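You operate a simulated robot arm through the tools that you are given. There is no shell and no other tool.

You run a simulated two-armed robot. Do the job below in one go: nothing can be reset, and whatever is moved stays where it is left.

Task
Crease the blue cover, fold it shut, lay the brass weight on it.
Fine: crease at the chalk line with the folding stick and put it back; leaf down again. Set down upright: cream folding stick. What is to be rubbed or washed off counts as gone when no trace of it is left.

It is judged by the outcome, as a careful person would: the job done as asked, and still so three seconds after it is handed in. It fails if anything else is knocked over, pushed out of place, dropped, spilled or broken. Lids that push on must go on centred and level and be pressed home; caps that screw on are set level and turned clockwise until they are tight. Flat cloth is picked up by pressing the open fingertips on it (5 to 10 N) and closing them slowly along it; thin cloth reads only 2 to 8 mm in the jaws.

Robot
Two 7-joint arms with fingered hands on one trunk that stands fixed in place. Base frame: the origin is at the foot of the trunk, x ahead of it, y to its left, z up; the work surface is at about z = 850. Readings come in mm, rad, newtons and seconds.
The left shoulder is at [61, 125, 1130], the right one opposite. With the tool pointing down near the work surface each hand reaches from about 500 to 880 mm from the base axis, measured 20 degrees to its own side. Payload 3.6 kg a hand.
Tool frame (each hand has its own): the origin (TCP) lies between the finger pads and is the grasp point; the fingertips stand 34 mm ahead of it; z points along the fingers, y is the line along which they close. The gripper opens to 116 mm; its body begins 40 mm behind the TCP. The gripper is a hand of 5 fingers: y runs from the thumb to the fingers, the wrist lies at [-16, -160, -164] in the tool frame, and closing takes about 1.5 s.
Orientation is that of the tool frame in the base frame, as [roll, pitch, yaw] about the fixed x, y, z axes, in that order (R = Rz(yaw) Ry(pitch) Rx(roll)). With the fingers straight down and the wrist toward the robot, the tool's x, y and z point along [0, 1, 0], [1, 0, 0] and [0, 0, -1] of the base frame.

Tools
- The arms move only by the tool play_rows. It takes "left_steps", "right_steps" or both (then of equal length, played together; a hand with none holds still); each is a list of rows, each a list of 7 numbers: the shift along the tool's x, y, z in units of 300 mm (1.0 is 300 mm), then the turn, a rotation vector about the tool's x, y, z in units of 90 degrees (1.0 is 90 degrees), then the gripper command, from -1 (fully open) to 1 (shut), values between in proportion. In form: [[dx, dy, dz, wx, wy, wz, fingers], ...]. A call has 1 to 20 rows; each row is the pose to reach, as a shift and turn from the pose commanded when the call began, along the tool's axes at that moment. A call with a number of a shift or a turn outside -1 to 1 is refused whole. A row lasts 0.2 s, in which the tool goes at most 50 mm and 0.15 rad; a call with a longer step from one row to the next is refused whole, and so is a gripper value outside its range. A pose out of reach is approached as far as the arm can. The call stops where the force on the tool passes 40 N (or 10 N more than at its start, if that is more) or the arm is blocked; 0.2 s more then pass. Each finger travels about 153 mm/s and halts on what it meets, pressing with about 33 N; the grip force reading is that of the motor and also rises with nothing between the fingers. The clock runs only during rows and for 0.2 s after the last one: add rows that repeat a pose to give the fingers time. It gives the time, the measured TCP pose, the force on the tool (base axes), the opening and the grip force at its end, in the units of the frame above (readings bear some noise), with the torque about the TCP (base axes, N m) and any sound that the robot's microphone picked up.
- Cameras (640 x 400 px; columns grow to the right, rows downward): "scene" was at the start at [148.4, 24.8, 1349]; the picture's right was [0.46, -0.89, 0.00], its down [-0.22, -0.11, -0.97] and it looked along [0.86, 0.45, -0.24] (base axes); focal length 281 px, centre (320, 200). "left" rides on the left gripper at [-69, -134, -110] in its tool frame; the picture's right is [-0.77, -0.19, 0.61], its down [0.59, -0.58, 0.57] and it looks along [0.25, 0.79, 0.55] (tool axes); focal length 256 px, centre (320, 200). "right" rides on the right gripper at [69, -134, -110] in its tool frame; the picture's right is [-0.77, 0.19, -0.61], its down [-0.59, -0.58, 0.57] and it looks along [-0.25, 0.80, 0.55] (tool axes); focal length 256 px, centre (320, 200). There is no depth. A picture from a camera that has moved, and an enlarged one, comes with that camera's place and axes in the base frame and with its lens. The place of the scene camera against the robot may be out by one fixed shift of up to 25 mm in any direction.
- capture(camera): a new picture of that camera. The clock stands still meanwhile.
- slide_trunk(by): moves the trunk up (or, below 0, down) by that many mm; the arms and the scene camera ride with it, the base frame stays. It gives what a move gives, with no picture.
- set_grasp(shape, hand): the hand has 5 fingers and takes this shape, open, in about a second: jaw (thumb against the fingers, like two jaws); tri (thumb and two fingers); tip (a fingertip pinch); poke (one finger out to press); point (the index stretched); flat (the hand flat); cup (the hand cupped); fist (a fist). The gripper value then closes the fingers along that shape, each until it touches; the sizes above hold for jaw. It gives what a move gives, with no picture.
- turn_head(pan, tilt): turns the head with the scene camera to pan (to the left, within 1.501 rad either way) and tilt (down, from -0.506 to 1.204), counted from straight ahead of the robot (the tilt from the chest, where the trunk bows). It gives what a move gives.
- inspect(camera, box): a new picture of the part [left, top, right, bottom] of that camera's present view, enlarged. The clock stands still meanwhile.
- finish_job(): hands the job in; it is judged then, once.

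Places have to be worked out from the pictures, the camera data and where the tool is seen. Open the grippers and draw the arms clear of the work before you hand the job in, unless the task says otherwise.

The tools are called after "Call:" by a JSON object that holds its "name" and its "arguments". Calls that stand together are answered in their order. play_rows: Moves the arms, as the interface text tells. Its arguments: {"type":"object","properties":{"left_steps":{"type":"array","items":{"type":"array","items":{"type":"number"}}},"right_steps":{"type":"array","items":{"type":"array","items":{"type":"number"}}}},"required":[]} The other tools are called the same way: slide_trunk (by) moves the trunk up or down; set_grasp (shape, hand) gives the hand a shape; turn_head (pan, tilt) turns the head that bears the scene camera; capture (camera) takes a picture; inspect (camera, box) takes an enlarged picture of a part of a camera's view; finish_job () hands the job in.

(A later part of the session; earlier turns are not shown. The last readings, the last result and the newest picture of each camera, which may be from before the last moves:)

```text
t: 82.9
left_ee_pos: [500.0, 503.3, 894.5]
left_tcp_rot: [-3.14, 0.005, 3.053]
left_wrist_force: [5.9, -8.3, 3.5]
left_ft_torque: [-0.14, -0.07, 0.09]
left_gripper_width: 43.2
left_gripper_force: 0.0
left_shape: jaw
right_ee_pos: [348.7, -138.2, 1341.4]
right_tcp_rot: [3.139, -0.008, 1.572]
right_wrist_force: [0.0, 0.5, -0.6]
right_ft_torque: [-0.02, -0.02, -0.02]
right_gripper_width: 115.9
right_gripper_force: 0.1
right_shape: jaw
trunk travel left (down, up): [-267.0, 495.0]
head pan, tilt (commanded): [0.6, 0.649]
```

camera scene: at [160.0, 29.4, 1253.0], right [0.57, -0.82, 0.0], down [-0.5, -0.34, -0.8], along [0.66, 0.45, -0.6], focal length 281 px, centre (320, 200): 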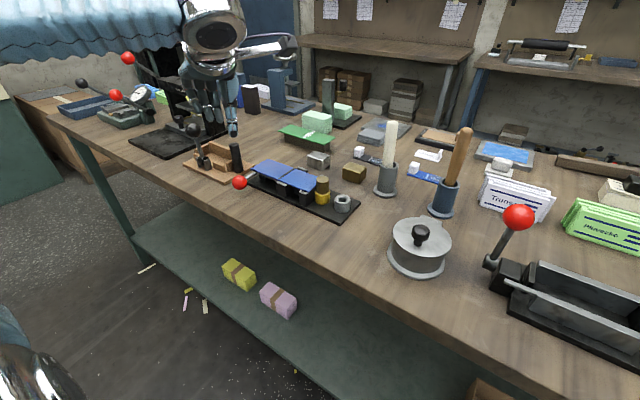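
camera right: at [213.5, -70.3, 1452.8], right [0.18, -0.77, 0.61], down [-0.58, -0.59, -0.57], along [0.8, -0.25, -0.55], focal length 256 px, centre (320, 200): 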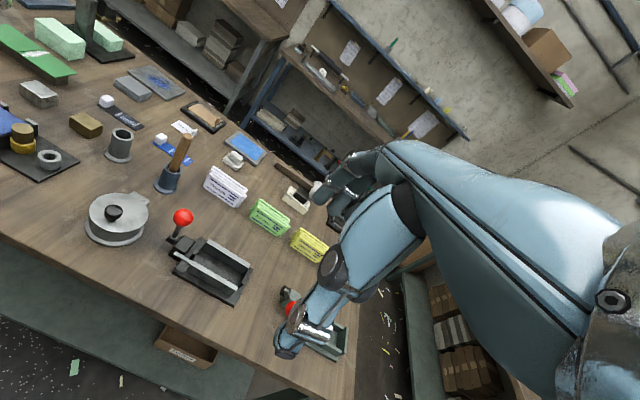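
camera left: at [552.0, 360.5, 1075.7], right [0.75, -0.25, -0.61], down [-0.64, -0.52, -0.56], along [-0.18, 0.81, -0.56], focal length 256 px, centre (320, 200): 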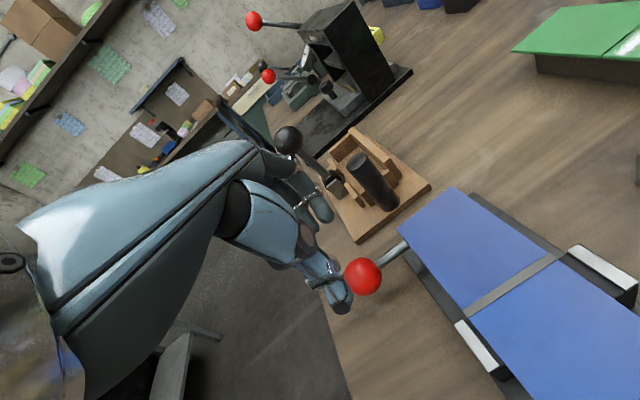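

Now a small residual. A closed ring around the knob will carry it securely, so I close fully while moving the hand about 14 mm in −y so the thumb does not press on it.

Call:
{"name": "play_rows", "arguments": {"left_steps": [[0.005, -0.012, 0, 0, 0, 0, 0.45], [0.01, -0.024, 0, 0, 0, 0, 0.6], [0.012, -0.036, 0, 0, 0, 0, 0.8], [0.012, -0.046, 0, 0, 0, 0, 1], [0.012, -0.046, 0, 0, 0, 0, 1], [0.012, -0.046, 0, 0, 0, 0, 1], [0.012, -0.046, 0, 0, 0, 0, 1]]}}

Call:
{"name": "inspect", "arguments": {"camera": "scene", "box": [200, 100, 320, 210]}}

Call:
{"name": "inspect", "arguments": {"camera": "left", "box": [240, 150, 460, 330]}}

```text
t: 84.5
left_ee_pos: [491.4, 489.8, 894.6]
left_tcp_rot: [-3.136, 0.005, 3.055]
left_wrist_force: [-11.9, -1.4, -4.1]
left_ft_torque: [0.16, 0.02, 0.18]
left_gripper_width: 3.2
left_gripper_force: 33.1
left_shape: jaw
right_ee_pos: [347.4, -138.3, 1342.7]
right_tcp_rot: [3.139, -0.006, 1.571]
right_wrist_force: [-0.3, -0.9, -0.2]
right_ft_torque: [0.02, 0.0, 0.0]
right_gripper_width: 116.0
right_gripper_force: 0.1
right_shape: jaw
trunk travel left (down, up): [-267.0, 495.0]
head pan, tilt (commanded): [0.6, 0.649]
```

```text
3.64 times, centred on (260, 155) of scene
camera zoom: at [158.8, 29.9, 1253.1], right [0.57, -0.82, 0.0], down [-0.5, -0.34, -0.8], along [0.66, 0.45, -0.6], focal length 1023 px, centre (538, 364)
```

zoom: 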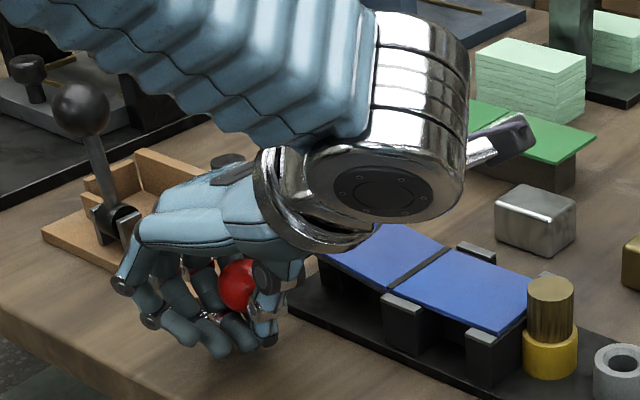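

```text
2.22 times, centred on (350, 240) of left
camera zoom: at [546.8, 351.6, 1006.5], right [0.75, -0.26, -0.61], down [-0.64, -0.53, -0.56], along [-0.18, 0.81, -0.56], focal length 569 px, centre (253, 111)
```

zoom: 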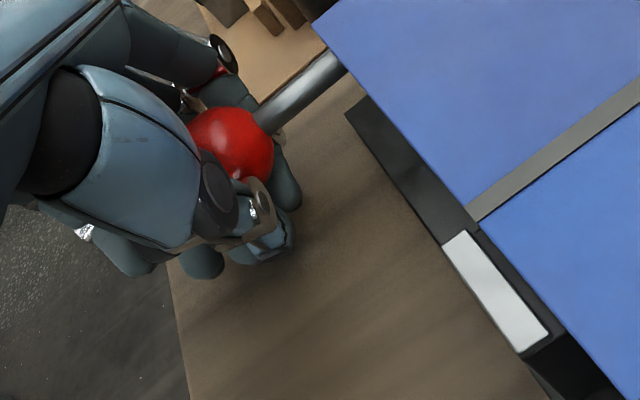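

The ring is closed around the knob with little load except about 12 N along x. I ease 2 mm in −x and lift 12 mm to see whether the leaf comes up.

Call:
{"name": "play_rows", "arguments": {"left_steps": [[0.007, 0, 0, 0, 0, 0, 1], [0.007, 0, -0.013, 0, 0, 0, 1], [0.007, -0.001, -0.026, 0, 0, 0, 1], [0.007, -0.003, -0.04, 0, 0, 0, 1], [0.007, -0.003, -0.04, 0, 0, 0, 1]]}}

Call:
{"name": "inspect", "arguments": {"camera": "scene", "box": [200, 100, 340, 210]}}

Call:
{"name": "inspect", "arguments": {"camera": "left", "box": [240, 150, 500, 330]}}

```text
t: 85.7
left_ee_pos: [492.3, 488.9, 907.9]
left_tcp_rot: [-3.134, 0.008, 3.052]
left_wrist_force: [-1.9, -2.7, -5.0]
left_ft_torque: [0.13, -0.02, -0.08]
left_gripper_width: 2.6
left_gripper_force: 33.4
left_shape: jaw
right_ee_pos: [349.2, -137.7, 1342.9]
right_tcp_rot: [3.138, -0.004, 1.571]
right_wrist_force: [-0.7, -0.2, 0.4]
right_ft_torque: [0.01, 0.0, -0.05]
right_gripper_width: 116.0
right_gripper_force: 0.1
right_shape: jaw
trunk travel left (down, up): [-267.0, 495.0]
head pan, tilt (commanded): [0.6, 0.649]
```

```text
3.64 times, centred on (270, 155) of scene
camera zoom: at [160.3, 29.1, 1252.9], right [0.56, -0.83, 0.0], down [-0.5, -0.34, -0.8], along [0.66, 0.45, -0.6], focal length 1023 px, centre (502, 364)
```

zoom: 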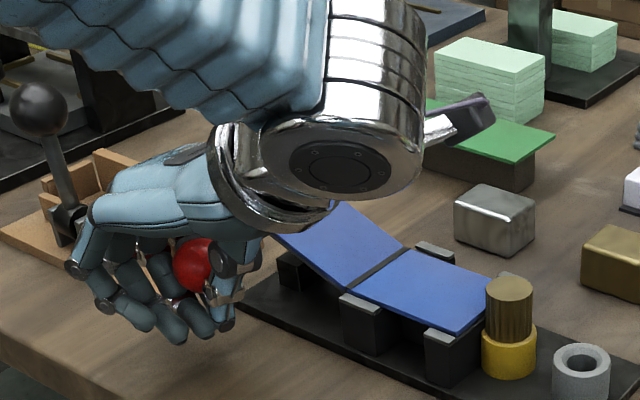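

```text
2.22 times, centred on (370, 240) of left
camera zoom: at [546.0, 349.7, 1019.1], right [0.75, -0.26, -0.61], down [-0.64, -0.53, -0.57], along [-0.17, 0.81, -0.56], focal length 569 px, centre (209, 111)
```

zoom: 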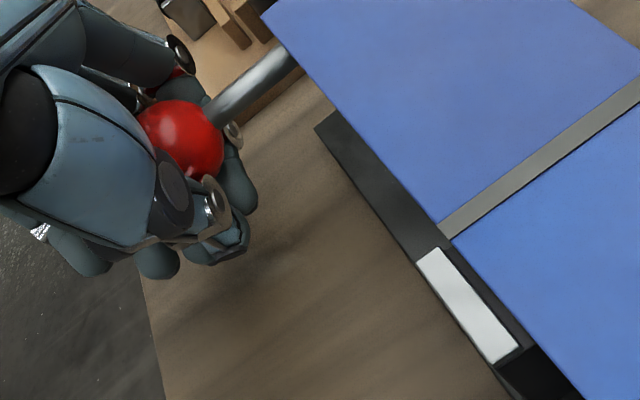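

The leaf rises freely, carrying the left half of the cover (only 5 N). I continue along the arc about the hinge (y≈429, z≈888, radius 72) to about 40°.

Call:
{"name": "play_rows", "arguments": {"left_steps": [[-0.0005, -0.005, -0.02, 0, 0, 0, 1], [-0.0009, -0.0106, -0.0403, 0, 0, 0, 1], [-0.0017, -0.019, -0.06, 0, 0, 0, 1], [-0.0025, -0.0286, -0.0783, 0, 0, 0, 1], [-0.0036, -0.04, -0.096, 0, 0, 0, 1], [-0.0047, -0.0525, -0.1127, 0, 0, 0, 1], [-0.0047, -0.0525, -0.1127, 0, 0, 0, 1]]}}

Call:
{"name": "inspect", "arguments": {"camera": "scene", "box": [200, 90, 340, 210]}}

Call:
{"name": "inspect", "arguments": {"camera": "left", "box": [240, 150, 500, 330]}}

```text
t: 87.3
left_ee_pos: [491.2, 473.0, 938.7]
left_tcp_rot: [-3.133, 0.001, 3.054]
left_wrist_force: [-3.6, -19.7, -29.0]
left_ft_torque: [0.31, 0.14, -0.05]
left_gripper_width: 0.0
left_gripper_force: 32.5
left_shape: jaw
right_ee_pos: [351.6, -139.0, 1341.5]
right_tcp_rot: [3.138, -0.005, 1.572]
right_wrist_force: [-0.3, -0.4, -0.8]
right_ft_torque: [-0.01, -0.02, -0.03]
right_gripper_width: 116.0
right_gripper_force: 0.0
right_shape: jaw
trunk travel left (down, up): [-267.0, 495.0]
head pan, tilt (commanded): [0.6, 0.649]
```

```text
3.33 times, centred on (270, 150) of scene
camera zoom: at [161.9, 28.8, 1252.5], right [0.56, -0.83, 0.0], down [-0.5, -0.34, -0.8], along [0.66, 0.45, -0.61], focal length 938 px, centre (487, 367)
```

zoom: 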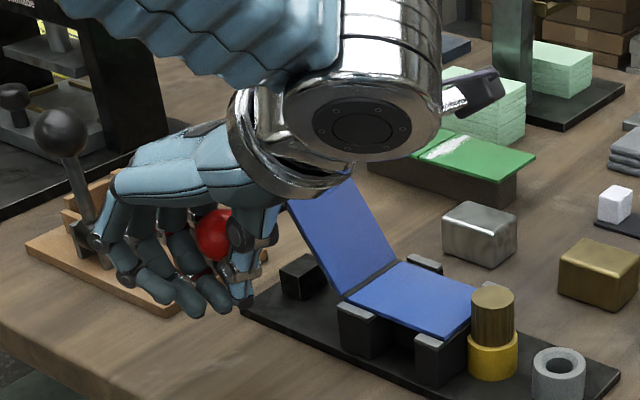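

```text
2.22 times, centred on (370, 240) of left
camera zoom: at [546.1, 333.4, 1050.4], right [0.75, -0.26, -0.61], down [-0.64, -0.53, -0.56], along [-0.18, 0.81, -0.56], focal length 569 px, centre (209, 111)
```

zoom: 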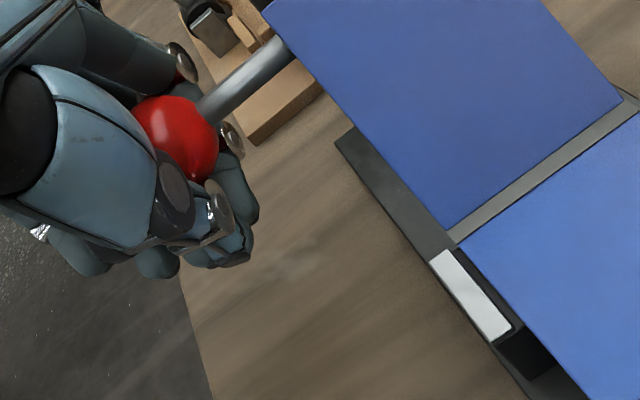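

At about 38° there is a radial pull of some 34 N, meaning my arc is slightly too wide. I ease the hand inward 7 mm and continue to about 55°.

Call:
{"name": "play_rows", "arguments": {"left_steps": [[-0.0015, -0.0166, 0.0167, 0, 0, 0, 1], [-0.0015, -0.0166, 0.0167, 0, 0, 0, 1], [-0.0025, -0.029, 0.004, 0, 0, 0, 1], [-0.0038, -0.044, -0.01, 0, 0, 0, 1], [-0.0056, -0.0628, -0.0257, 0, 0, 0, 1], [-0.0056, -0.0628, -0.0257, 0, 0, 0, 1]]}}

```text
t: 88.7
left_ee_pos: [490.7, 456.1, 948.6]
left_tcp_rot: [-3.133, 0.005, 3.052]
left_wrist_force: [0.8, -3.3, -11.3]
left_ft_torque: [0.05, 0.06, -0.02]
left_gripper_width: 0.0
left_gripper_force: 32.9
left_shape: jaw
right_ee_pos: [349.4, -137.3, 1342.4]
right_tcp_rot: [3.139, -0.005, 1.572]
right_wrist_force: [0.3, 0.5, 0.5]
right_ft_torque: [0.0, 0.0, 0.04]
right_gripper_width: 116.0
right_gripper_force: 0.1
right_shape: jaw
trunk travel left (down, up): [-267.0, 495.0]
head pan, tilt (commanded): [0.6, 0.649]
```

Forces are low now. I go on to about 80°.

Call:
{"name": "play_rows", "arguments": {"left_steps": [[-0.0012, -0.014, -0.007, 0, 0, 0, 1], [-0.0025, -0.0286, -0.0133, 0, 0, 0, 1], [-0.004, -0.046, -0.02, 0, 0, 0, 1], [-0.0056, -0.0631, -0.025, 0, 0, 0, 1], [-0.007, -0.08, -0.029, 0, 0, 0, 1], [-0.0085, -0.0956, -0.0317, 0, 0, 0, 1], [-0.0085, -0.0956, -0.0317, 0, 0, 0, 1]]}}

Call:
{"name": "inspect", "arguments": {"camera": "scene", "box": [200, 90, 340, 210]}}

Call:
{"name": "inspect", "arguments": {"camera": "left", "box": [240, 150, 500, 330]}}

```text
t: 90.3
left_ee_pos: [490.0, 425.8, 958.0]
left_tcp_rot: [-3.135, 0.005, 3.054]
left_wrist_force: [0.3, 1.3, -7.2]
left_ft_torque: [0.08, 0.03, 0.01]
left_gripper_width: 0.7
left_gripper_force: 33.3
left_shape: jaw
right_ee_pos: [349.1, -136.4, 1341.9]
right_tcp_rot: [3.137, -0.006, 1.571]
right_wrist_force: [0.1, -1.0, 0.2]
right_ft_torque: [0.04, -0.02, 0.01]
right_gripper_width: 115.9
right_gripper_force: 0.0
right_shape: jaw
trunk travel left (down, up): [-267.0, 495.0]
head pan, tilt (commanded): [0.6, 0.649]
```

```text
3.33 times, centred on (270, 150) of scene
camera zoom: at [160.6, 30.0, 1252.8], right [0.57, -0.82, 0.0], down [-0.5, -0.34, -0.8], along [0.66, 0.45, -0.61], focal length 938 px, centre (487, 367)
```

zoom: 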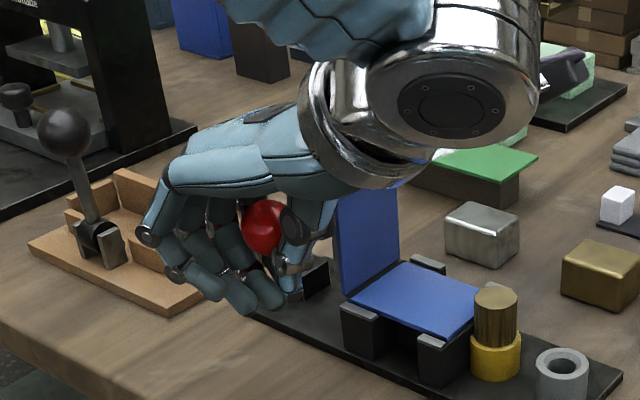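

```text
2.22 times, centred on (370, 240) of left
camera zoom: at [545.5, 287.0, 1069.5], right [0.75, -0.26, -0.61], down [-0.64, -0.53, -0.56], along [-0.17, 0.81, -0.56], focal length 569 px, centre (209, 111)
```

zoom: 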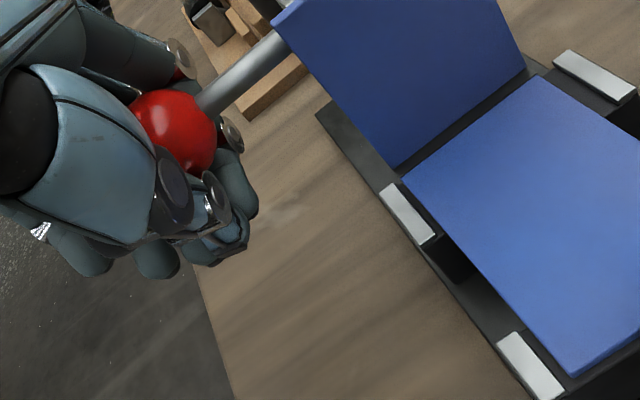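

The leaf is near upright with the cover half riding on it. I carry it past vertical to about 110°.

Call:
{"name": "play_rows", "arguments": {"left_steps": [[-0.0018, -0.021, -0.002, 0, 0, 0, 1], [-0.0037, -0.0415, -0.0037, 0, 0, 0, 1], [-0.0055, -0.062, -0.002, 0, 0, 0, 1], [-0.0074, -0.083, 0, 0, 0, 0, 1], [-0.0092, -0.103, 0.005, 0, 0, 0, 1], [-0.011, -0.1232, 0.0107, 0, 0, 0, 1], [-0.011, -0.1232, 0.0107, 0, 0, 0, 1]]}}

Call:
{"name": "inspect", "arguments": {"camera": "scene", "box": [200, 90, 360, 210]}}

Call:
{"name": "inspect", "arguments": {"camera": "left", "box": [240, 150, 500, 330]}}

```text
t: 91.9
left_ee_pos: [491.6, 389.6, 954.8]
left_tcp_rot: [-3.132, 0.004, 3.055]
left_wrist_force: [1.2, 7.1, -8.0]
left_ft_torque: [0.11, 0.02, 0.08]
left_gripper_width: 1.2
left_gripper_force: 33.2
left_shape: jaw
right_ee_pos: [350.5, -135.5, 1341.7]
right_tcp_rot: [3.141, -0.004, 1.57]
right_wrist_force: [0.5, -0.2, 0.5]
right_ft_torque: [0.01, 0.01, 0.01]
right_gripper_width: 116.0
right_gripper_force: 0.0
right_shape: jaw
trunk travel left (down, up): [-267.0, 495.0]
head pan, tilt (commanded): [0.6, 0.649]
```

```text
3.33 times, centred on (280, 150) of scene
camera zoom: at [161.0, 31.2, 1252.7], right [0.57, -0.82, 0.0], down [-0.5, -0.34, -0.8], along [0.66, 0.45, -0.61], focal length 938 px, centre (453, 367)
```

zoom: 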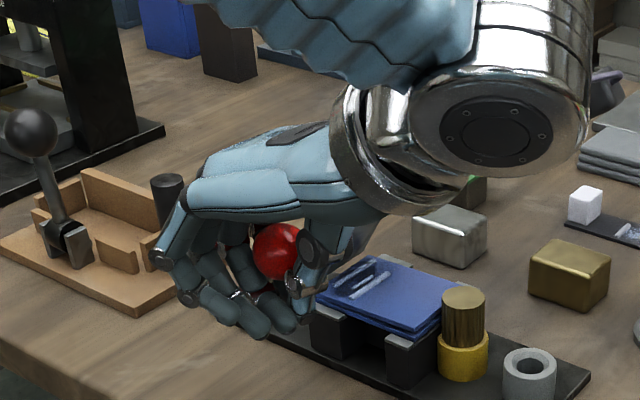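

```text
2.22 times, centred on (370, 240) of left
camera zoom: at [545.7, 250.9, 1066.8], right [0.75, -0.26, -0.61], down [-0.64, -0.53, -0.56], along [-0.17, 0.81, -0.56], focal length 569 px, centre (209, 111)
```

zoom: 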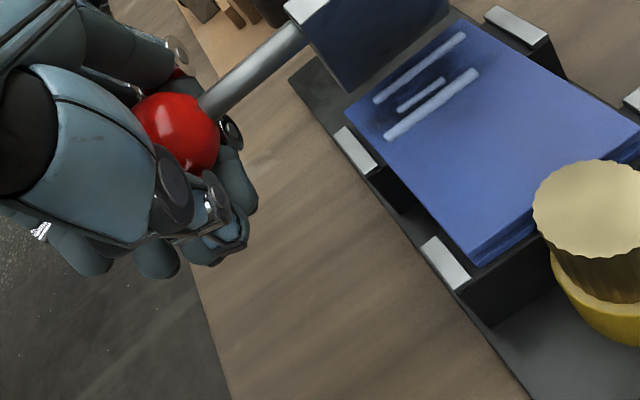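

The cover half has flipped over and lies shut on the other half, while the leaf stands past vertical. I look closely before swinging the leaf back.

Call:
{"name": "inspect", "arguments": {"camera": "scene", "box": [265, 145, 345, 205]}}

Call:
{"name": "inspect", "arguments": {"camera": "left", "box": [360, 150, 520, 300]}}

```text
6.67 times, centred on (305, 175) of scene
camera zoom: at [161.0, 31.2, 1252.7], right [0.57, -0.82, 0.0], down [-0.5, -0.34, -0.8], along [0.66, 0.45, -0.61], focal length 1876 px, centre (420, 367)
```

zoom: 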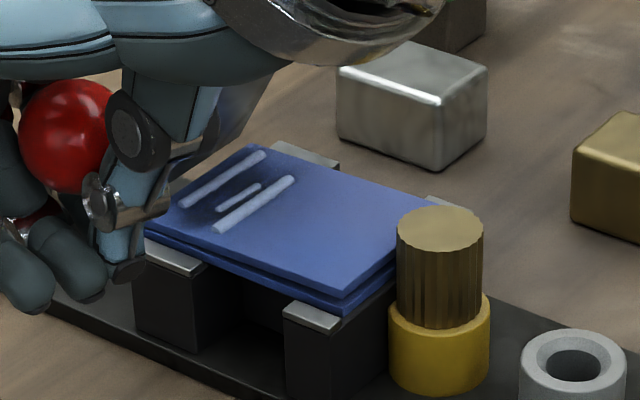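

```text
2.67 times, centred on (440, 225) of left
camera zoom: at [545.7, 250.9, 1066.8], right [0.75, -0.26, -0.61], down [-0.64, -0.53, -0.56], along [-0.17, 0.81, -0.56], focal length 683 px, centre (0, 133)
```

zoom: 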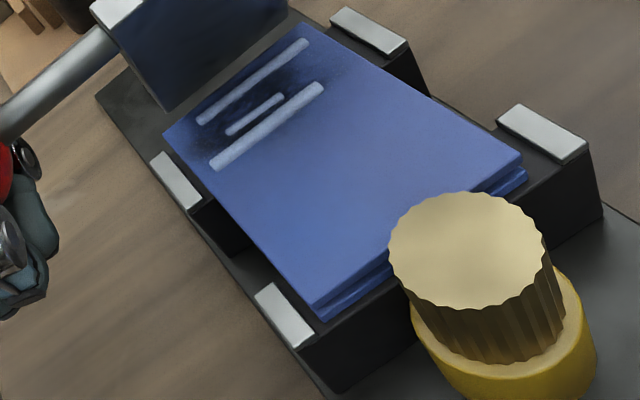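

The cover lies flat and shut. Now I bring the leaf back along the same path, first past vertical again.

Call:
{"name": "play_rows", "arguments": {"left_steps": [[0.0015, 0.0166, -0.0025, 0, 0, 0, 1], [0.003, 0.0332, -0.005, 0, 0, 0, 1], [0.0044, 0.05, -0.0075, 0, 0, 0, 1], [0.0059, 0.0664, -0.01, 0, 0, 0, 1], [0.0074, 0.083, -0.011, 0, 0, 0, 1], [0.0089, 0.0996, -0.0117, 0, 0, 0, 1], [0.0118, 0.1328, -0.0107, 0, 0, 0, 1], [0.0118, 0.1328, -0.0107, 0, 0, 0, 1]]}}

Call:
{"name": "inspect", "arguments": {"camera": "left", "box": [240, 150, 500, 330]}}

```text
t: 93.7
left_ee_pos: [490.5, 427.1, 958.5]
left_tcp_rot: [-3.134, 0.004, 3.052]
left_wrist_force: [1.2, -4.2, -7.6]
left_ft_torque: [-0.26, 0.17, -0.11]
left_gripper_width: 1.3
left_gripper_force: 32.3
left_shape: jaw
right_ee_pos: [349.6, -137.4, 1341.8]
right_tcp_rot: [3.138, -0.006, 1.569]
right_wrist_force: [-0.1, -0.4, 0.3]
right_ft_torque: [0.01, 0.0, -0.01]
right_gripper_width: 116.1
right_gripper_force: 0.0
right_shape: jaw
trunk travel left (down, up): [-267.0, 495.0]
head pan, tilt (commanded): [0.6, 0.649]
```

```text
2.22 times, centred on (370, 240) of left
camera zoom: at [545.8, 289.3, 1069.1], right [0.75, -0.26, -0.61], down [-0.64, -0.53, -0.56], along [-0.17, 0.81, -0.56], focal length 569 px, centre (209, 111)
```

zoom: 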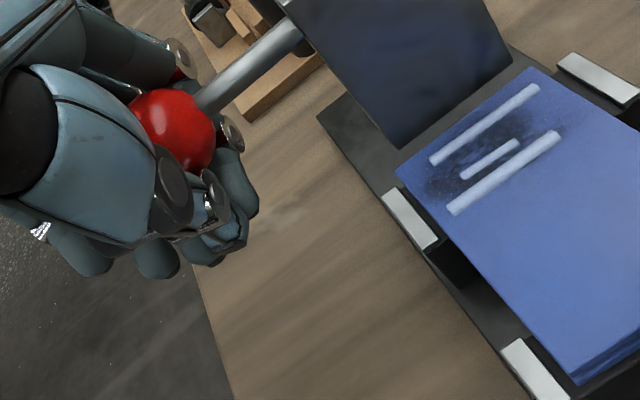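

The leaf swings back alone and the cover stays folded. I continue down toward about 40°.

Call:
{"name": "play_rows", "arguments": {"left_steps": [[0.0015, 0.0166, 0.003, 0, 0, 0, 1], [0.003, 0.0332, 0.0067, 0, 0, 0, 1], [0.0044, 0.05, 0.012, 0, 0, 0, 1], [0.0059, 0.0664, 0.0183, 0, 0, 0, 1], [0.0073, 0.082, 0.0245, 0, 0, 0, 1], [0.0086, 0.0963, 0.0317, 0, 0, 0, 1], [0.0096, 0.108, 0.0425, 0, 0, 0, 1], [0.0106, 0.1195, 0.0533, 0, 0, 0, 1], [0.0106, 0.1195, 0.0533, 0, 0, 0, 1]]}}

Call:
{"name": "inspect", "arguments": {"camera": "left", "box": [240, 150, 500, 330]}}

Call:
{"name": "inspect", "arguments": {"camera": "scene", "box": [200, 90, 360, 210]}}

```text
t: 95.7
left_ee_pos: [491.2, 464.8, 940.9]
left_tcp_rot: [-3.136, 0.005, 3.055]
left_wrist_force: [3.5, -6.8, -4.1]
left_ft_torque: [-0.17, 0.1, -0.09]
left_gripper_width: 1.3
left_gripper_force: 33.2
left_shape: jaw
right_ee_pos: [349.6, -137.8, 1341.6]
right_tcp_rot: [3.141, -0.005, 1.571]
right_wrist_force: [0.6, -0.6, -0.2]
right_ft_torque: [-0.02, 0.0, -0.01]
right_gripper_width: 115.9
right_gripper_force: 0.0
right_shape: jaw
trunk travel left (down, up): [-267.0, 495.0]
head pan, tilt (commanded): [0.6, 0.649]
```

```text
2.22 times, centred on (370, 240) of left
camera zoom: at [545.9, 324.8, 1052.8], right [0.75, -0.26, -0.61], down [-0.64, -0.53, -0.57], along [-0.17, 0.81, -0.56], focal length 569 px, centre (209, 111)
```

zoom: 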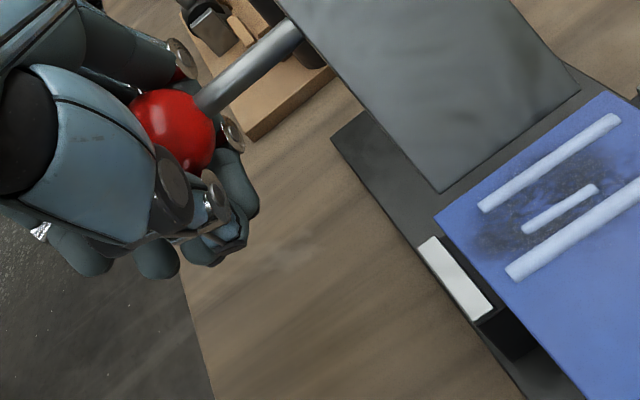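

```text
3.33 times, centred on (280, 150) of scene
camera zoom: at [160.9, 28.7, 1252.8], right [0.57, -0.82, 0.0], down [-0.5, -0.34, -0.8], along [0.66, 0.45, -0.61], focal length 938 px, centre (453, 367)
```

zoom: 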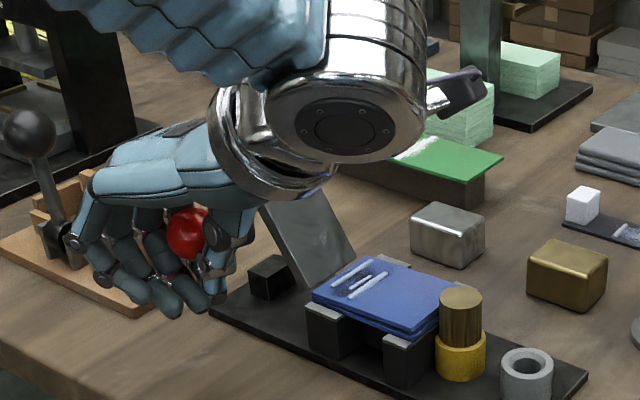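

The leaf is around 45° on its way down. I continue to lay it down onto its rest.

Call:
{"name": "play_rows", "arguments": {"left_steps": [[0.0016, 0.018, 0.022, 0, 0, 0, 1], [0.0032, 0.0365, 0.0467, 0, 0, 0, 1], [0.0044, 0.05, 0.068, 0, 0, 0, 1], [0.0056, 0.0631, 0.09, 0, 0, 0, 1], [0.0063, 0.07, 0.107, 0, 0, 0, 1], [0.0069, 0.078, 0.1233, 0, 0, 0, 1], [0.0072, 0.081, 0.137, 0, 0, 0, 1], [0.0074, 0.083, 0.15, 0, 0, 0, 1], [0.0074, 0.083, 0.15, 0, 0, 0, 1]]}}

Call:
{"name": "inspect", "arguments": {"camera": "left", "box": [240, 150, 500, 330]}}

Call:
{"name": "inspect", "arguments": {"camera": "scene", "box": [200, 90, 360, 210]}}

```text
t: 97.7
left_ee_pos: [490.0, 489.8, 895.8]
left_tcp_rot: [-3.133, 0.004, 3.056]
left_wrist_force: [0.7, -4.0, 0.2]
left_ft_torque: [0.04, -0.02, -0.01]
left_gripper_width: 1.3
left_gripper_force: 33.1
left_shape: jaw
right_ee_pos: [350.0, -137.8, 1342.3]
right_tcp_rot: [3.138, -0.005, 1.571]
right_wrist_force: [-0.8, -1.2, 0.7]
right_ft_torque: [0.01, -0.04, 0.0]
right_gripper_width: 116.0
right_gripper_force: 0.0
right_shape: jaw
trunk travel left (down, up): [-267.0, 495.0]
head pan, tilt (commanded): [0.6, 0.649]
```

```text
2.22 times, centred on (370, 240) of left
camera zoom: at [545.1, 350.6, 1008.3], right [0.75, -0.26, -0.61], down [-0.64, -0.53, -0.57], along [-0.17, 0.81, -0.56], focal length 569 px, centre (209, 111)
```

zoom: 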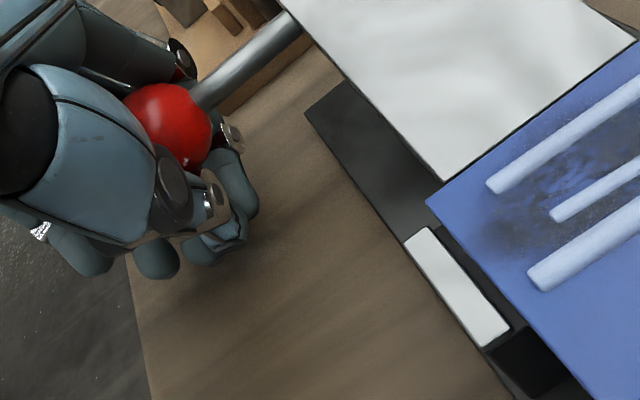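

```text
3.33 times, centred on (280, 150) of scene
camera zoom: at [160.2, 28.6, 1252.9], right [0.56, -0.83, 0.0], down [-0.5, -0.34, -0.8], along [0.66, 0.45, -0.6], focal length 938 px, centre (453, 367)
```

zoom: 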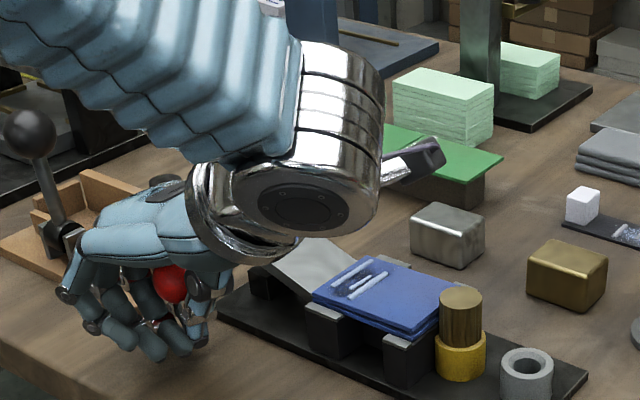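

The leaf is almost down. I zoom in to see whether it rests fully on its support.

Call:
{"name": "inspect", "arguments": {"camera": "scene", "box": [255, 145, 325, 195]}}

Call:
{"name": "inspect", "arguments": {"camera": "left", "box": [340, 130, 500, 290]}}

```text
8.00 times, centred on (290, 170) of scene
camera zoom: at [160.2, 28.6, 1252.9], right [0.56, -0.83, 0.0], down [-0.5, -0.34, -0.8], along [0.66, 0.45, -0.6], focal length 2251 px, centre (560, 440)
```

zoom: 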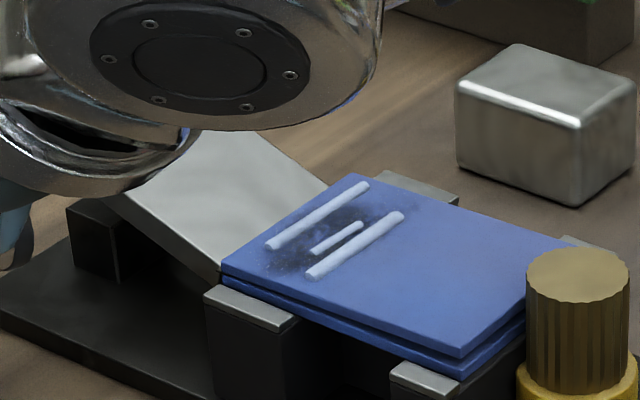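

```text
2.50 times, centred on (420, 210) of left
camera zoom: at [545.1, 350.6, 1008.3], right [0.75, -0.26, -0.61], down [-0.64, -0.53, -0.57], along [-0.17, 0.81, -0.56], focal length 640 px, centre (70, 175)
```

zoom: 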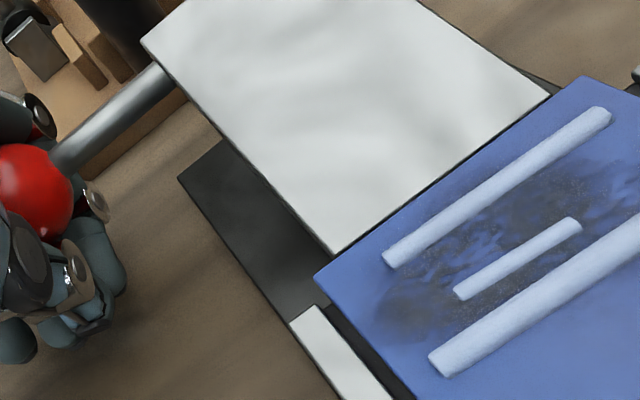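

The leaf is still raised about 10°, resting on the curled fingers. I lower the hand 5 mm and open it slowly so the leaf settles gently onto its rest.

Call:
{"name": "play_rows", "arguments": {"left_steps": [[0, 0, 0.008, 0, 0, 0, 1], [0, 0, 0.016, 0, 0, 0, 0.97], [0, 0, 0.016, 0, 0, 0, 0.94], [0, 0, 0.016, 0, 0, 0, 0.91], [0, 0, 0.016, 0, 0, 0, 0.87], [0, 0, 0.016, 0, 0, 0, 0.83], [0, 0, 0.016, 0, 0, 0, 0.79], [0, 0, 0.016, 0, 0, 0, 0.75], [0, 0, 0.016, 0, 0, 0, 0.7], [0, 0, 0.016, 0, 0, 0, 0.65], [0, 0, 0.016, 0, 0, 0, 0.6], [0, 0, 0.016, 0, 0, 0, 0.55], [0, 0, 0.016, 0, 0, 0, 0.5], [0, 0, 0.016, 0, 0, 0, 0.45], [0, 0, 0.016, 0, 0, 0, 0.4]]}}

Call:
{"name": "inspect", "arguments": {"camera": "left", "box": [240, 130, 500, 330]}}

Call:
{"name": "inspect", "arguments": {"camera": "scene", "box": [200, 110, 340, 210]}}

```text
t: 100.9
left_ee_pos: [489.3, 489.8, 892.9]
left_tcp_rot: [-3.135, 0.005, 3.053]
left_wrist_force: [-0.3, -0.4, 0.1]
left_ft_torque: [0.0, 0.02, 0.02]
left_gripper_width: 34.3
left_gripper_force: 0.0
left_shape: jaw
right_ee_pos: [348.6, -137.5, 1342.2]
right_tcp_rot: [3.138, -0.006, 1.571]
right_wrist_force: [-0.8, 0.6, -0.5]
right_ft_torque: [-0.02, -0.03, 0.0]
right_gripper_width: 115.9
right_gripper_force: 0.0
right_shape: jaw
trunk travel left (down, up): [-267.0, 495.0]
head pan, tilt (commanded): [0.6, 0.649]
```

```text
2.00 times, centred on (370, 230) of left
camera zoom: at [544.9, 350.8, 1004.0], right [0.75, -0.26, -0.61], down [-0.64, -0.53, -0.56], along [-0.17, 0.81, -0.56], focal length 512 px, centre (220, 140)
```

zoom: 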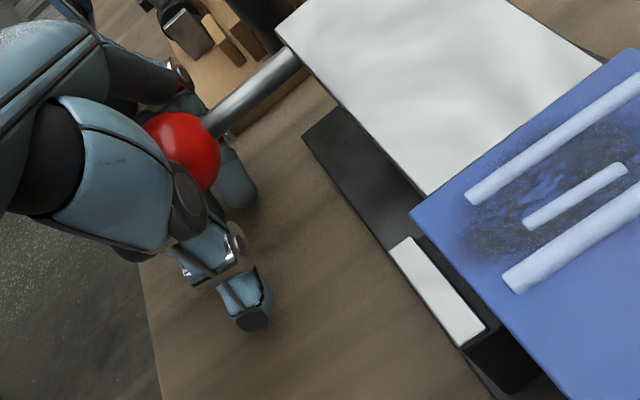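

```text
4.00 times, centred on (270, 160) of scene
camera zoom: at [160.1, 29.2, 1252.9], right [0.57, -0.82, 0.0], down [-0.5, -0.34, -0.8], along [0.66, 0.45, -0.6], focal length 1126 px, centre (520, 360)
```

zoom: 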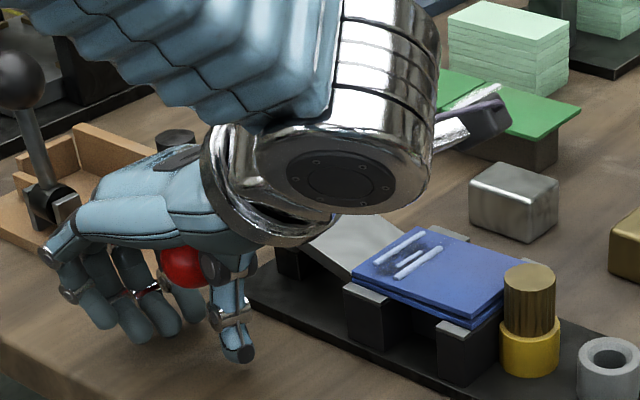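

The hand is unloaded yet the leaf stays tilted about 18°: its hinge has friction and needs pressing down. I open, rise clear of the knob, and close the hand to press from above.

Call:
{"name": "play_rows", "arguments": {"left_steps": [[0, 0.01, 0, 0, 0, 0, 0.2], [0, 0.02, 0, 0, 0, 0, -0.05], [0, 0.025, -0.03, 0, 0, 0, -0.05], [0, 0.025, -0.1, 0, 0, 0, -0.05], [0, 0.025, -0.18, 0, 0, 0, -0.05], [0, 0.025, -0.26, 0, 0, 0, -0.05], [0, 0.025, -0.33, 0, 0, 0, -0.05], [0, 0.025, -0.33, 0, 0, 0, 0.5], [0, 0.025, -0.33, 0, 0, 0, 1], [0, 0.025, -0.33, 0, 0, 0, 1], [0, 0.025, -0.33, 0, 0, 0, 1]]}}

Call:
{"name": "inspect", "arguments": {"camera": "left", "box": [240, 130, 500, 330]}}

Call:
{"name": "inspect", "arguments": {"camera": "scene", "box": [200, 90, 360, 210]}}

```text
t: 103.3
left_ee_pos: [490.5, 497.9, 990.3]
left_tcp_rot: [-3.135, 0.006, 3.054]
left_wrist_force: [-0.1, -0.4, -0.2]
left_ft_torque: [-0.02, -0.01, -0.01]
left_gripper_width: 0.1
left_gripper_force: 0.1
left_shape: jaw
right_ee_pos: [348.7, -138.5, 1343.3]
right_tcp_rot: [3.139, -0.005, 1.571]
right_wrist_force: [-0.4, 0.2, -0.4]
right_ft_torque: [0.01, 0.02, 0.0]
right_gripper_width: 116.0
right_gripper_force: 0.1
right_shape: jaw
trunk travel left (down, up): [-267.0, 495.0]
head pan, tilt (commanded): [0.6, 0.649]
```

```text
2.00 times, centred on (370, 230) of left
camera zoom: at [544.9, 358.8, 1102.2], right [0.75, -0.26, -0.61], down [-0.64, -0.53, -0.56], along [-0.17, 0.81, -0.56], focal length 512 px, centre (220, 140)
```

zoom: 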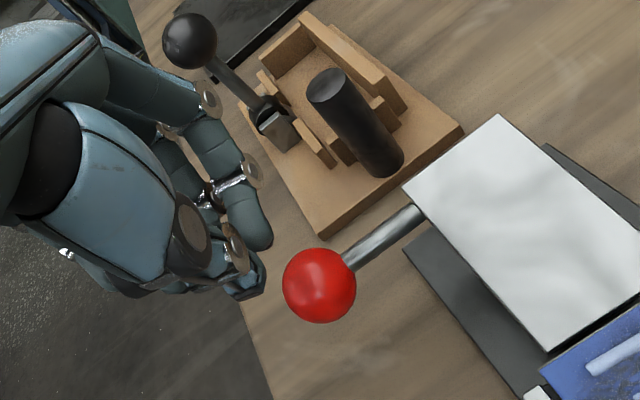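

```text
3.33 times, centred on (280, 150) of scene
camera zoom: at [160.0, 29.2, 1252.9], right [0.57, -0.82, 0.0], down [-0.5, -0.34, -0.8], along [0.66, 0.45, -0.6], focal length 938 px, centre (453, 367)
```

zoom: 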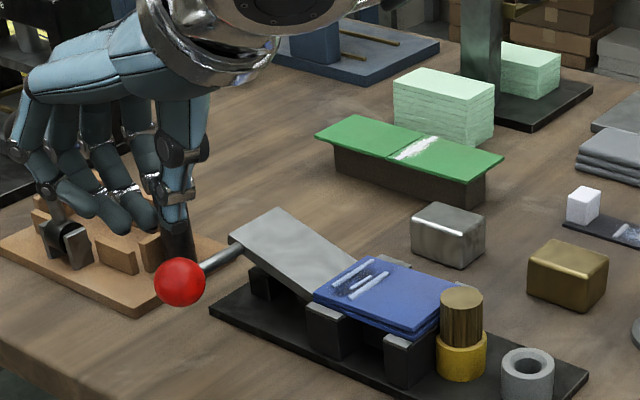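

The leaf stands at about 22° and stays there. I place the closed fingertips over the knob (498, 496) and come down to just above it.

Call:
{"name": "play_rows", "arguments": {"left_steps": [[-0.0219, -0.0014, 0.0, 0, 0, 0, 1], [-0.0219, -0.0014, 0.03, 0, 0, 0, 1], [-0.0219, -0.0014, 0.06, 0, 0, 0, 1], [-0.0219, -0.0014, 0.08, 0, 0, 0, 1], [-0.0219, -0.0014, 0.08, 0, 0, 0, 1]]}}

Call:
{"name": "inspect", "arguments": {"camera": "left", "box": [240, 130, 500, 330]}}

Call:
{"name": "inspect", "arguments": {"camera": "scene", "box": [200, 90, 360, 210]}}

```text
t: 104.5
left_ee_pos: [497.0, 496.0, 966.5]
left_tcp_rot: [-3.136, 0.004, 3.052]
left_wrist_force: [-0.5, -0.3, 0.4]
left_ft_torque: [0.0, -0.01, -0.02]
left_gripper_width: 3.0
left_gripper_force: 0.1
left_shape: jaw
right_ee_pos: [348.3, -137.5, 1342.4]
right_tcp_rot: [3.137, -0.005, 1.571]
right_wrist_force: [-0.3, -0.5, -0.6]
right_ft_torque: [-0.05, -0.01, -0.01]
right_gripper_width: 116.0
right_gripper_force: 0.0
right_shape: jaw
trunk travel left (down, up): [-267.0, 495.0]
head pan, tilt (commanded): [0.6, 0.649]
```

```text
2.00 times, centred on (370, 230) of left
camera zoom: at [552.3, 357.0, 1078.3], right [0.75, -0.26, -0.61], down [-0.64, -0.53, -0.56], along [-0.17, 0.81, -0.56], focal length 512 px, centre (220, 140)
```

zoom: 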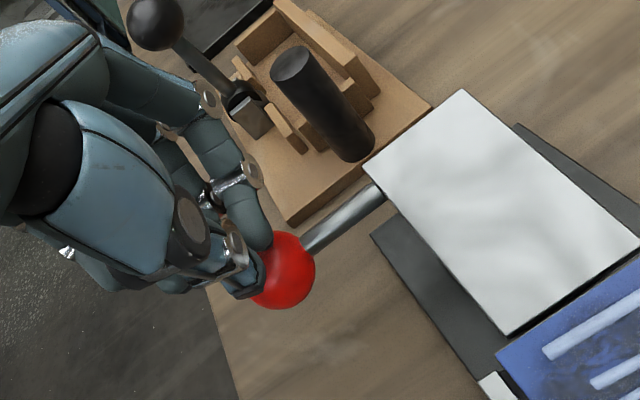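

```text
3.33 times, centred on (280, 150) of scene
camera zoom: at [160.0, 29.1, 1252.9], right [0.57, -0.82, 0.0], down [-0.5, -0.34, -0.8], along [0.66, 0.45, -0.6], focal length 938 px, centre (453, 367)
```

zoom: 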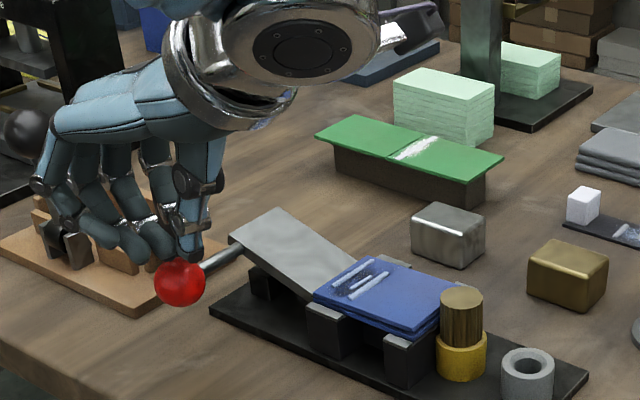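

The fingertips are just over the knob. I press down gently, 15 mm first.

Call:
{"name": "play_rows", "arguments": {"left_steps": [[0, 0.001, 0.01, 0, 0, 0, 1], [0, 0.003, 0.02, 0, 0, 0, 1], [0, 0.005, 0.03, 0, 0, 0, 1], [0, 0.007, 0.04, 0, 0, 0, 1], [0, 0.009, 0.05, 0, 0, 0, 1], [0, 0.009, 0.05, 0, 0, 0, 1]]}}

Call:
{"name": "inspect", "arguments": {"camera": "scene", "box": [200, 90, 360, 210]}}

Call:
{"name": "inspect", "arguments": {"camera": "left", "box": [240, 130, 500, 330]}}

```text
t: 105.9
left_ee_pos: [497.2, 499.5, 953.6]
left_tcp_rot: [-3.134, 0.007, 3.052]
left_wrist_force: [-0.4, 0.2, 0.9]
left_ft_torque: [0.0, -0.01, 0.01]
left_gripper_width: 0.0
left_gripper_force: 0.2
left_shape: jaw
right_ee_pos: [349.4, -136.9, 1342.1]
right_tcp_rot: [3.14, -0.006, 1.571]
right_wrist_force: [0.4, 0.1, 0.1]
right_ft_torque: [0.0, 0.01, -0.03]
right_gripper_width: 115.8
right_gripper_force: 0.0
right_shape: jaw
trunk travel left (down, up): [-267.0, 495.0]
head pan, tilt (commanded): [0.6, 0.649]
```

```text
3.33 times, centred on (280, 150) of scene
camera zoom: at [160.0, 29.1, 1252.9], right [0.57, -0.82, 0.0], down [-0.5, -0.34, -0.8], along [0.66, 0.45, -0.6], focal length 938 px, centre (453, 367)
```

zoom: 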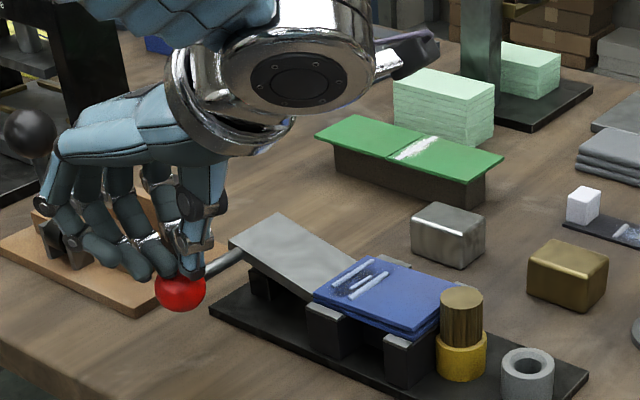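

```text
2.00 times, centred on (370, 230) of left
camera zoom: at [552.9, 360.2, 1063.9], right [0.75, -0.26, -0.61], down [-0.64, -0.53, -0.56], along [-0.17, 0.81, -0.56], focal length 512 px, centre (220, 140)
```

zoom: 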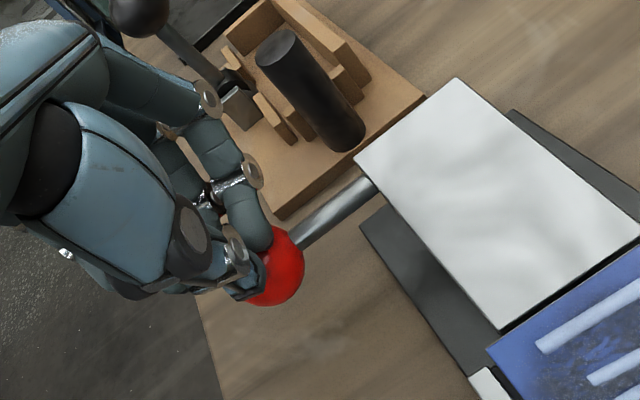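

The knob moves down easily. I continue pressing another 20 mm.

Call:
{"name": "play_rows", "arguments": {"left_steps": [[0, 0.001, 0.01, 0, 0, 0, 1], [0, 0.002, 0.02, 0, 0, 0, 1], [0, 0.003, 0.03, 0, 0, 0, 1], [0, 0.004, 0.04, 0, 0, 0, 1], [0, 0.005, 0.05, 0, 0, 0, 1], [0, 0.006, 0.06, 0, 0, 0, 1], [0, 0.006, 0.067, 0, 0, 0, 1], [0, 0.006, 0.067, 0, 0, 0, 1]]}}

Call:
{"name": "inspect", "arguments": {"camera": "scene", "box": [200, 90, 360, 210]}}

Call:
{"name": "inspect", "arguments": {"camera": "left", "box": [240, 130, 500, 330]}}

```text
t: 107.7
left_ee_pos: [498.1, 499.8, 933.7]
left_tcp_rot: [-3.138, 0.006, 3.052]
left_wrist_force: [0.1, 2.8, 11.1]
left_ft_torque: [0.08, 0.05, -0.02]
left_gripper_width: 0.0
left_gripper_force: 0.0
left_shape: jaw
right_ee_pos: [348.4, -138.1, 1342.0]
right_tcp_rot: [3.138, -0.004, 1.571]
right_wrist_force: [-0.4, -0.6, -0.5]
right_ft_torque: [0.01, 0.04, 0.02]
right_gripper_width: 116.0
right_gripper_force: 0.0
right_shape: jaw
trunk travel left (down, up): [-267.0, 495.0]
head pan, tilt (commanded): [0.6, 0.649]
```

```text
3.33 times, centred on (280, 150) of scene
camera zoom: at [159.1, 28.6, 1253.2], right [0.57, -0.82, 0.0], down [-0.5, -0.34, -0.8], along [0.66, 0.45, -0.6], focal length 938 px, centre (453, 367)
```

zoom: 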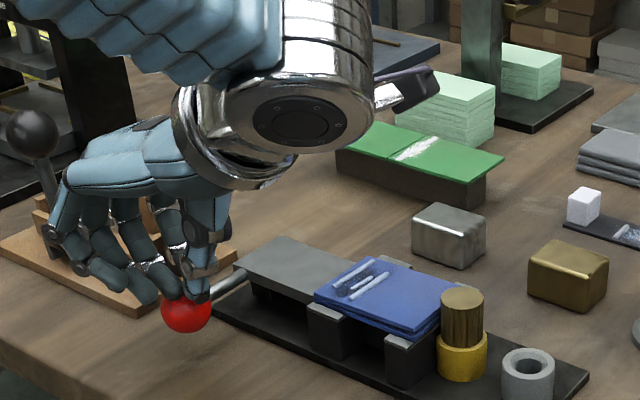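

```text
2.00 times, centred on (370, 230) of left
camera zoom: at [552.6, 360.9, 1045.6], right [0.75, -0.26, -0.6], down [-0.63, -0.53, -0.57], along [-0.17, 0.81, -0.56], focal length 512 px, centre (220, 140)
```

zoom: 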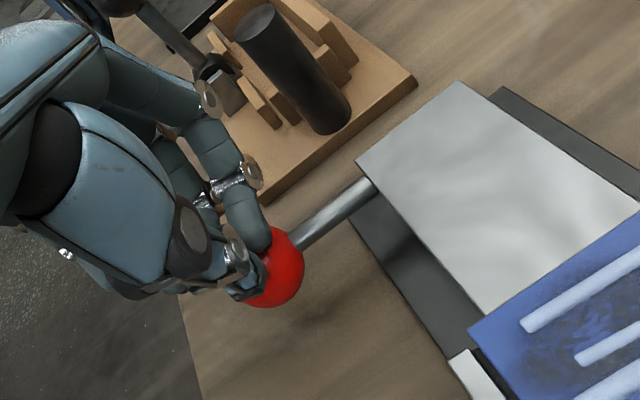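

The leaf looks flat and the force has risen to 11 N. I press 1.5 mm more to be sure it is fully home, then lift off.

Call:
{"name": "play_rows", "arguments": {"left_steps": [[0, 0, 0.003, 0, 0, 0, 1], [0, 0, 0.006, 0, 0, 0, 1], [0, 0, 0.006, 0, 0, 0, 1]]}}

Call:
{"name": "play_rows", "arguments": {"left_steps": [[0, 0, -0.05, 0, 0, 0, 1], [0, 0, -0.15, 0, 0, 0, 1], [0, 0, -0.25, 0, 0, 0, 1], [0, 0, -0.35, 0, 0, 0, 1], [0, 0, -0.42, 0, 0, 0, 1], [0, 0, -0.42, 0, 0, 0, 0]]}}

Call:
{"name": "inspect", "arguments": {"camera": "scene", "box": [220, 130, 360, 220]}}

Call:
{"name": "inspect", "arguments": {"camera": "left", "box": [300, 130, 560, 330]}}

```text
t: 108.5
left_ee_pos: [498.4, 499.5, 932.4]
left_tcp_rot: [-3.137, 0.007, 3.053]
left_wrist_force: [1.1, 1.7, 20.5]
left_ft_torque: [0.14, -0.06, -0.03]
left_gripper_width: 0.3
left_gripper_force: 0.0
left_shape: jaw
right_ee_pos: [347.9, -140.9, 1342.8]
right_tcp_rot: [3.135, -0.008, 1.571]
right_wrist_force: [0.1, 0.7, 0.2]
right_ft_torque: [0.01, 0.02, 0.03]
right_gripper_width: 115.8
right_gripper_force: 0.1
right_shape: jaw
trunk travel left (down, up): [-267.0, 495.0]
head pan, tilt (commanded): [0.6, 0.649]
```

```text
t: 109.9
left_ee_pos: [497.5, 501.0, 1055.5]
left_tcp_rot: [-3.135, 0.007, 3.054]
left_wrist_force: [0.1, 0.2, -0.1]
left_ft_torque: [0.0, 0.03, -0.01]
left_gripper_width: 57.6
left_gripper_force: 0.0
left_shape: jaw
right_ee_pos: [349.5, -138.8, 1341.5]
right_tcp_rot: [3.137, -0.005, 1.57]
right_wrist_force: [-0.2, -0.4, 1.0]
right_ft_torque: [0.0, 0.04, -0.02]
right_gripper_width: 115.9
right_gripper_force: 0.0
right_shape: jaw
trunk travel left (down, up): [-267.0, 495.0]
head pan, tilt (commanded): [0.6, 0.649]
```

```text
4.44 times, centred on (290, 175) of scene
camera zoom: at [160.1, 29.3, 1252.9], right [0.57, -0.82, 0.0], down [-0.5, -0.34, -0.8], along [0.66, 0.45, -0.6], focal length 1251 px, centre (453, 311)
```

zoom: 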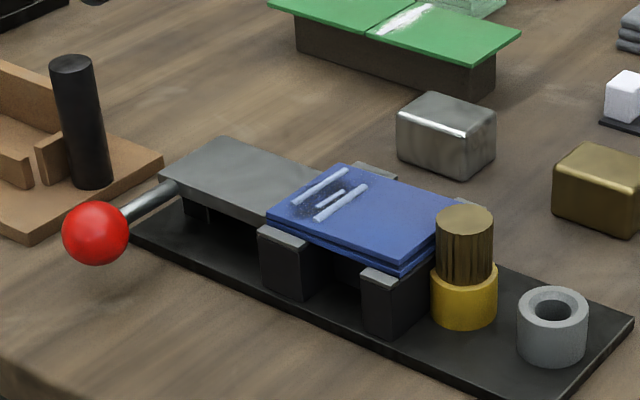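

```text
2.00 times, centred on (430, 230) of left
camera zoom: at [552.1, 362.4, 1167.6], right [0.75, -0.26, -0.61], down [-0.64, -0.53, -0.56], along [-0.17, 0.81, -0.56], focal length 512 px, centre (100, 140)
```

zoom: 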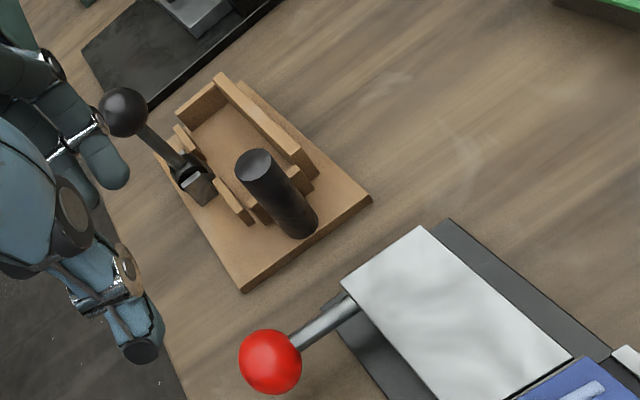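

The leaf lies flat again and the cover is folded. Next is the brass block, centred near (709, 322), about 36 × 48 × 27 mm, sides along x and y. I turn the left hand back to the standard orientation and move to (600, 420, 1010), opening to about 80 mm.

Call:
{"name": "play_rows", "arguments": {"left_steps": [[-0.03, -0.02, 0, 0, 0, 0.079, 0], [-0.06, -0.04, 0, 0, 0, 0.157, 0], [-0.09, -0.06, 0, 0, 0, 0.236, 0], [-0.121, -0.08, 0.01, 0, 0, 0.315, -0.1], [-0.151, -0.1, 0.025, 0, 0, 0.393, -0.2], [-0.181, -0.12, 0.04, 0, 0, 0.472, -0.3], [-0.212, -0.14, 0.06, 0, 0, 0.551, -0.38], [-0.242, -0.16, 0.08, 0, 0, 0.629, -0.38], [-0.272, -0.18, 0.1, 0, 0, 0.708, -0.38], [-0.302, -0.2, 0.12, 0, 0, 0.787, -0.38], [-0.333, -0.22, 0.135, 0, 0, 0.865, -0.38], [-0.363, -0.239, 0.15, 0, 0, 0.944, -0.38], [-0.363, -0.239, 0.15, 0, 0, 0.944, -0.38]]}}

Call:
{"name": "capture", "arguments": {"camera": "left"}}

Call:
{"name": "capture", "arguments": {"camera": "scene"}}

```text
t: 112.7
left_ee_pos: [598.3, 420.2, 1010.6]
left_tcp_rot: [3.136, 0.008, 1.572]
left_wrist_force: [-0.3, 0.6, -0.3]
left_ft_torque: [0.01, -0.03, -0.02]
left_gripper_width: 79.5
left_gripper_force: 0.0
left_shape: jaw
right_ee_pos: [349.1, -138.1, 1341.7]
right_tcp_rot: [3.137, -0.005, 1.57]
right_wrist_force: [0.0, 0.1, 0.8]
right_ft_torque: [0.0, -0.01, 0.02]
right_gripper_width: 115.9
right_gripper_force: 0.0
right_shape: jaw
trunk travel left (down, up): [-267.0, 495.0]
head pan, tilt (commanded): [0.6, 0.649]
```

```text
taken
camera left: at [463.3, 352.2, 1121.8], right [-0.18, -0.77, -0.61], down [-0.57, 0.59, -0.57], along [0.8, 0.24, -0.55], focal length 256 px, centre (320, 200)
```

left: 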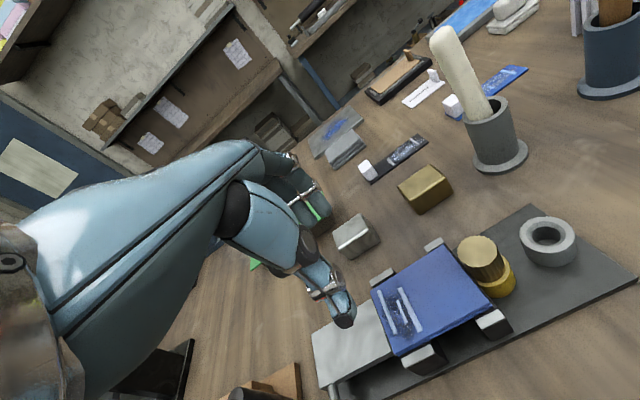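

```text
taken
camera scene: at [159.9, 29.2, 1253.0], right [0.57, -0.82, 0.0], down [-0.5, -0.34, -0.8], along [0.66, 0.45, -0.6], focal length 281 px, centre (320, 200)
```

scene: 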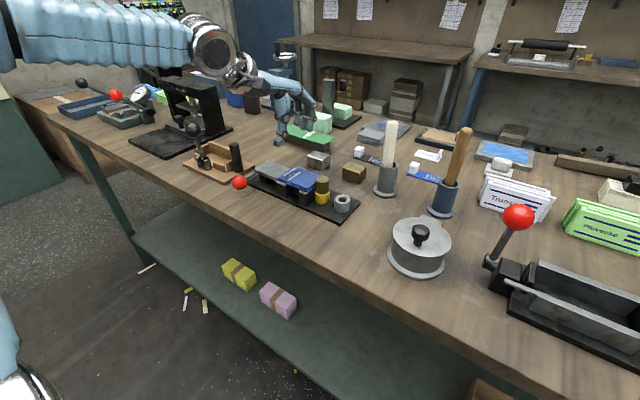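

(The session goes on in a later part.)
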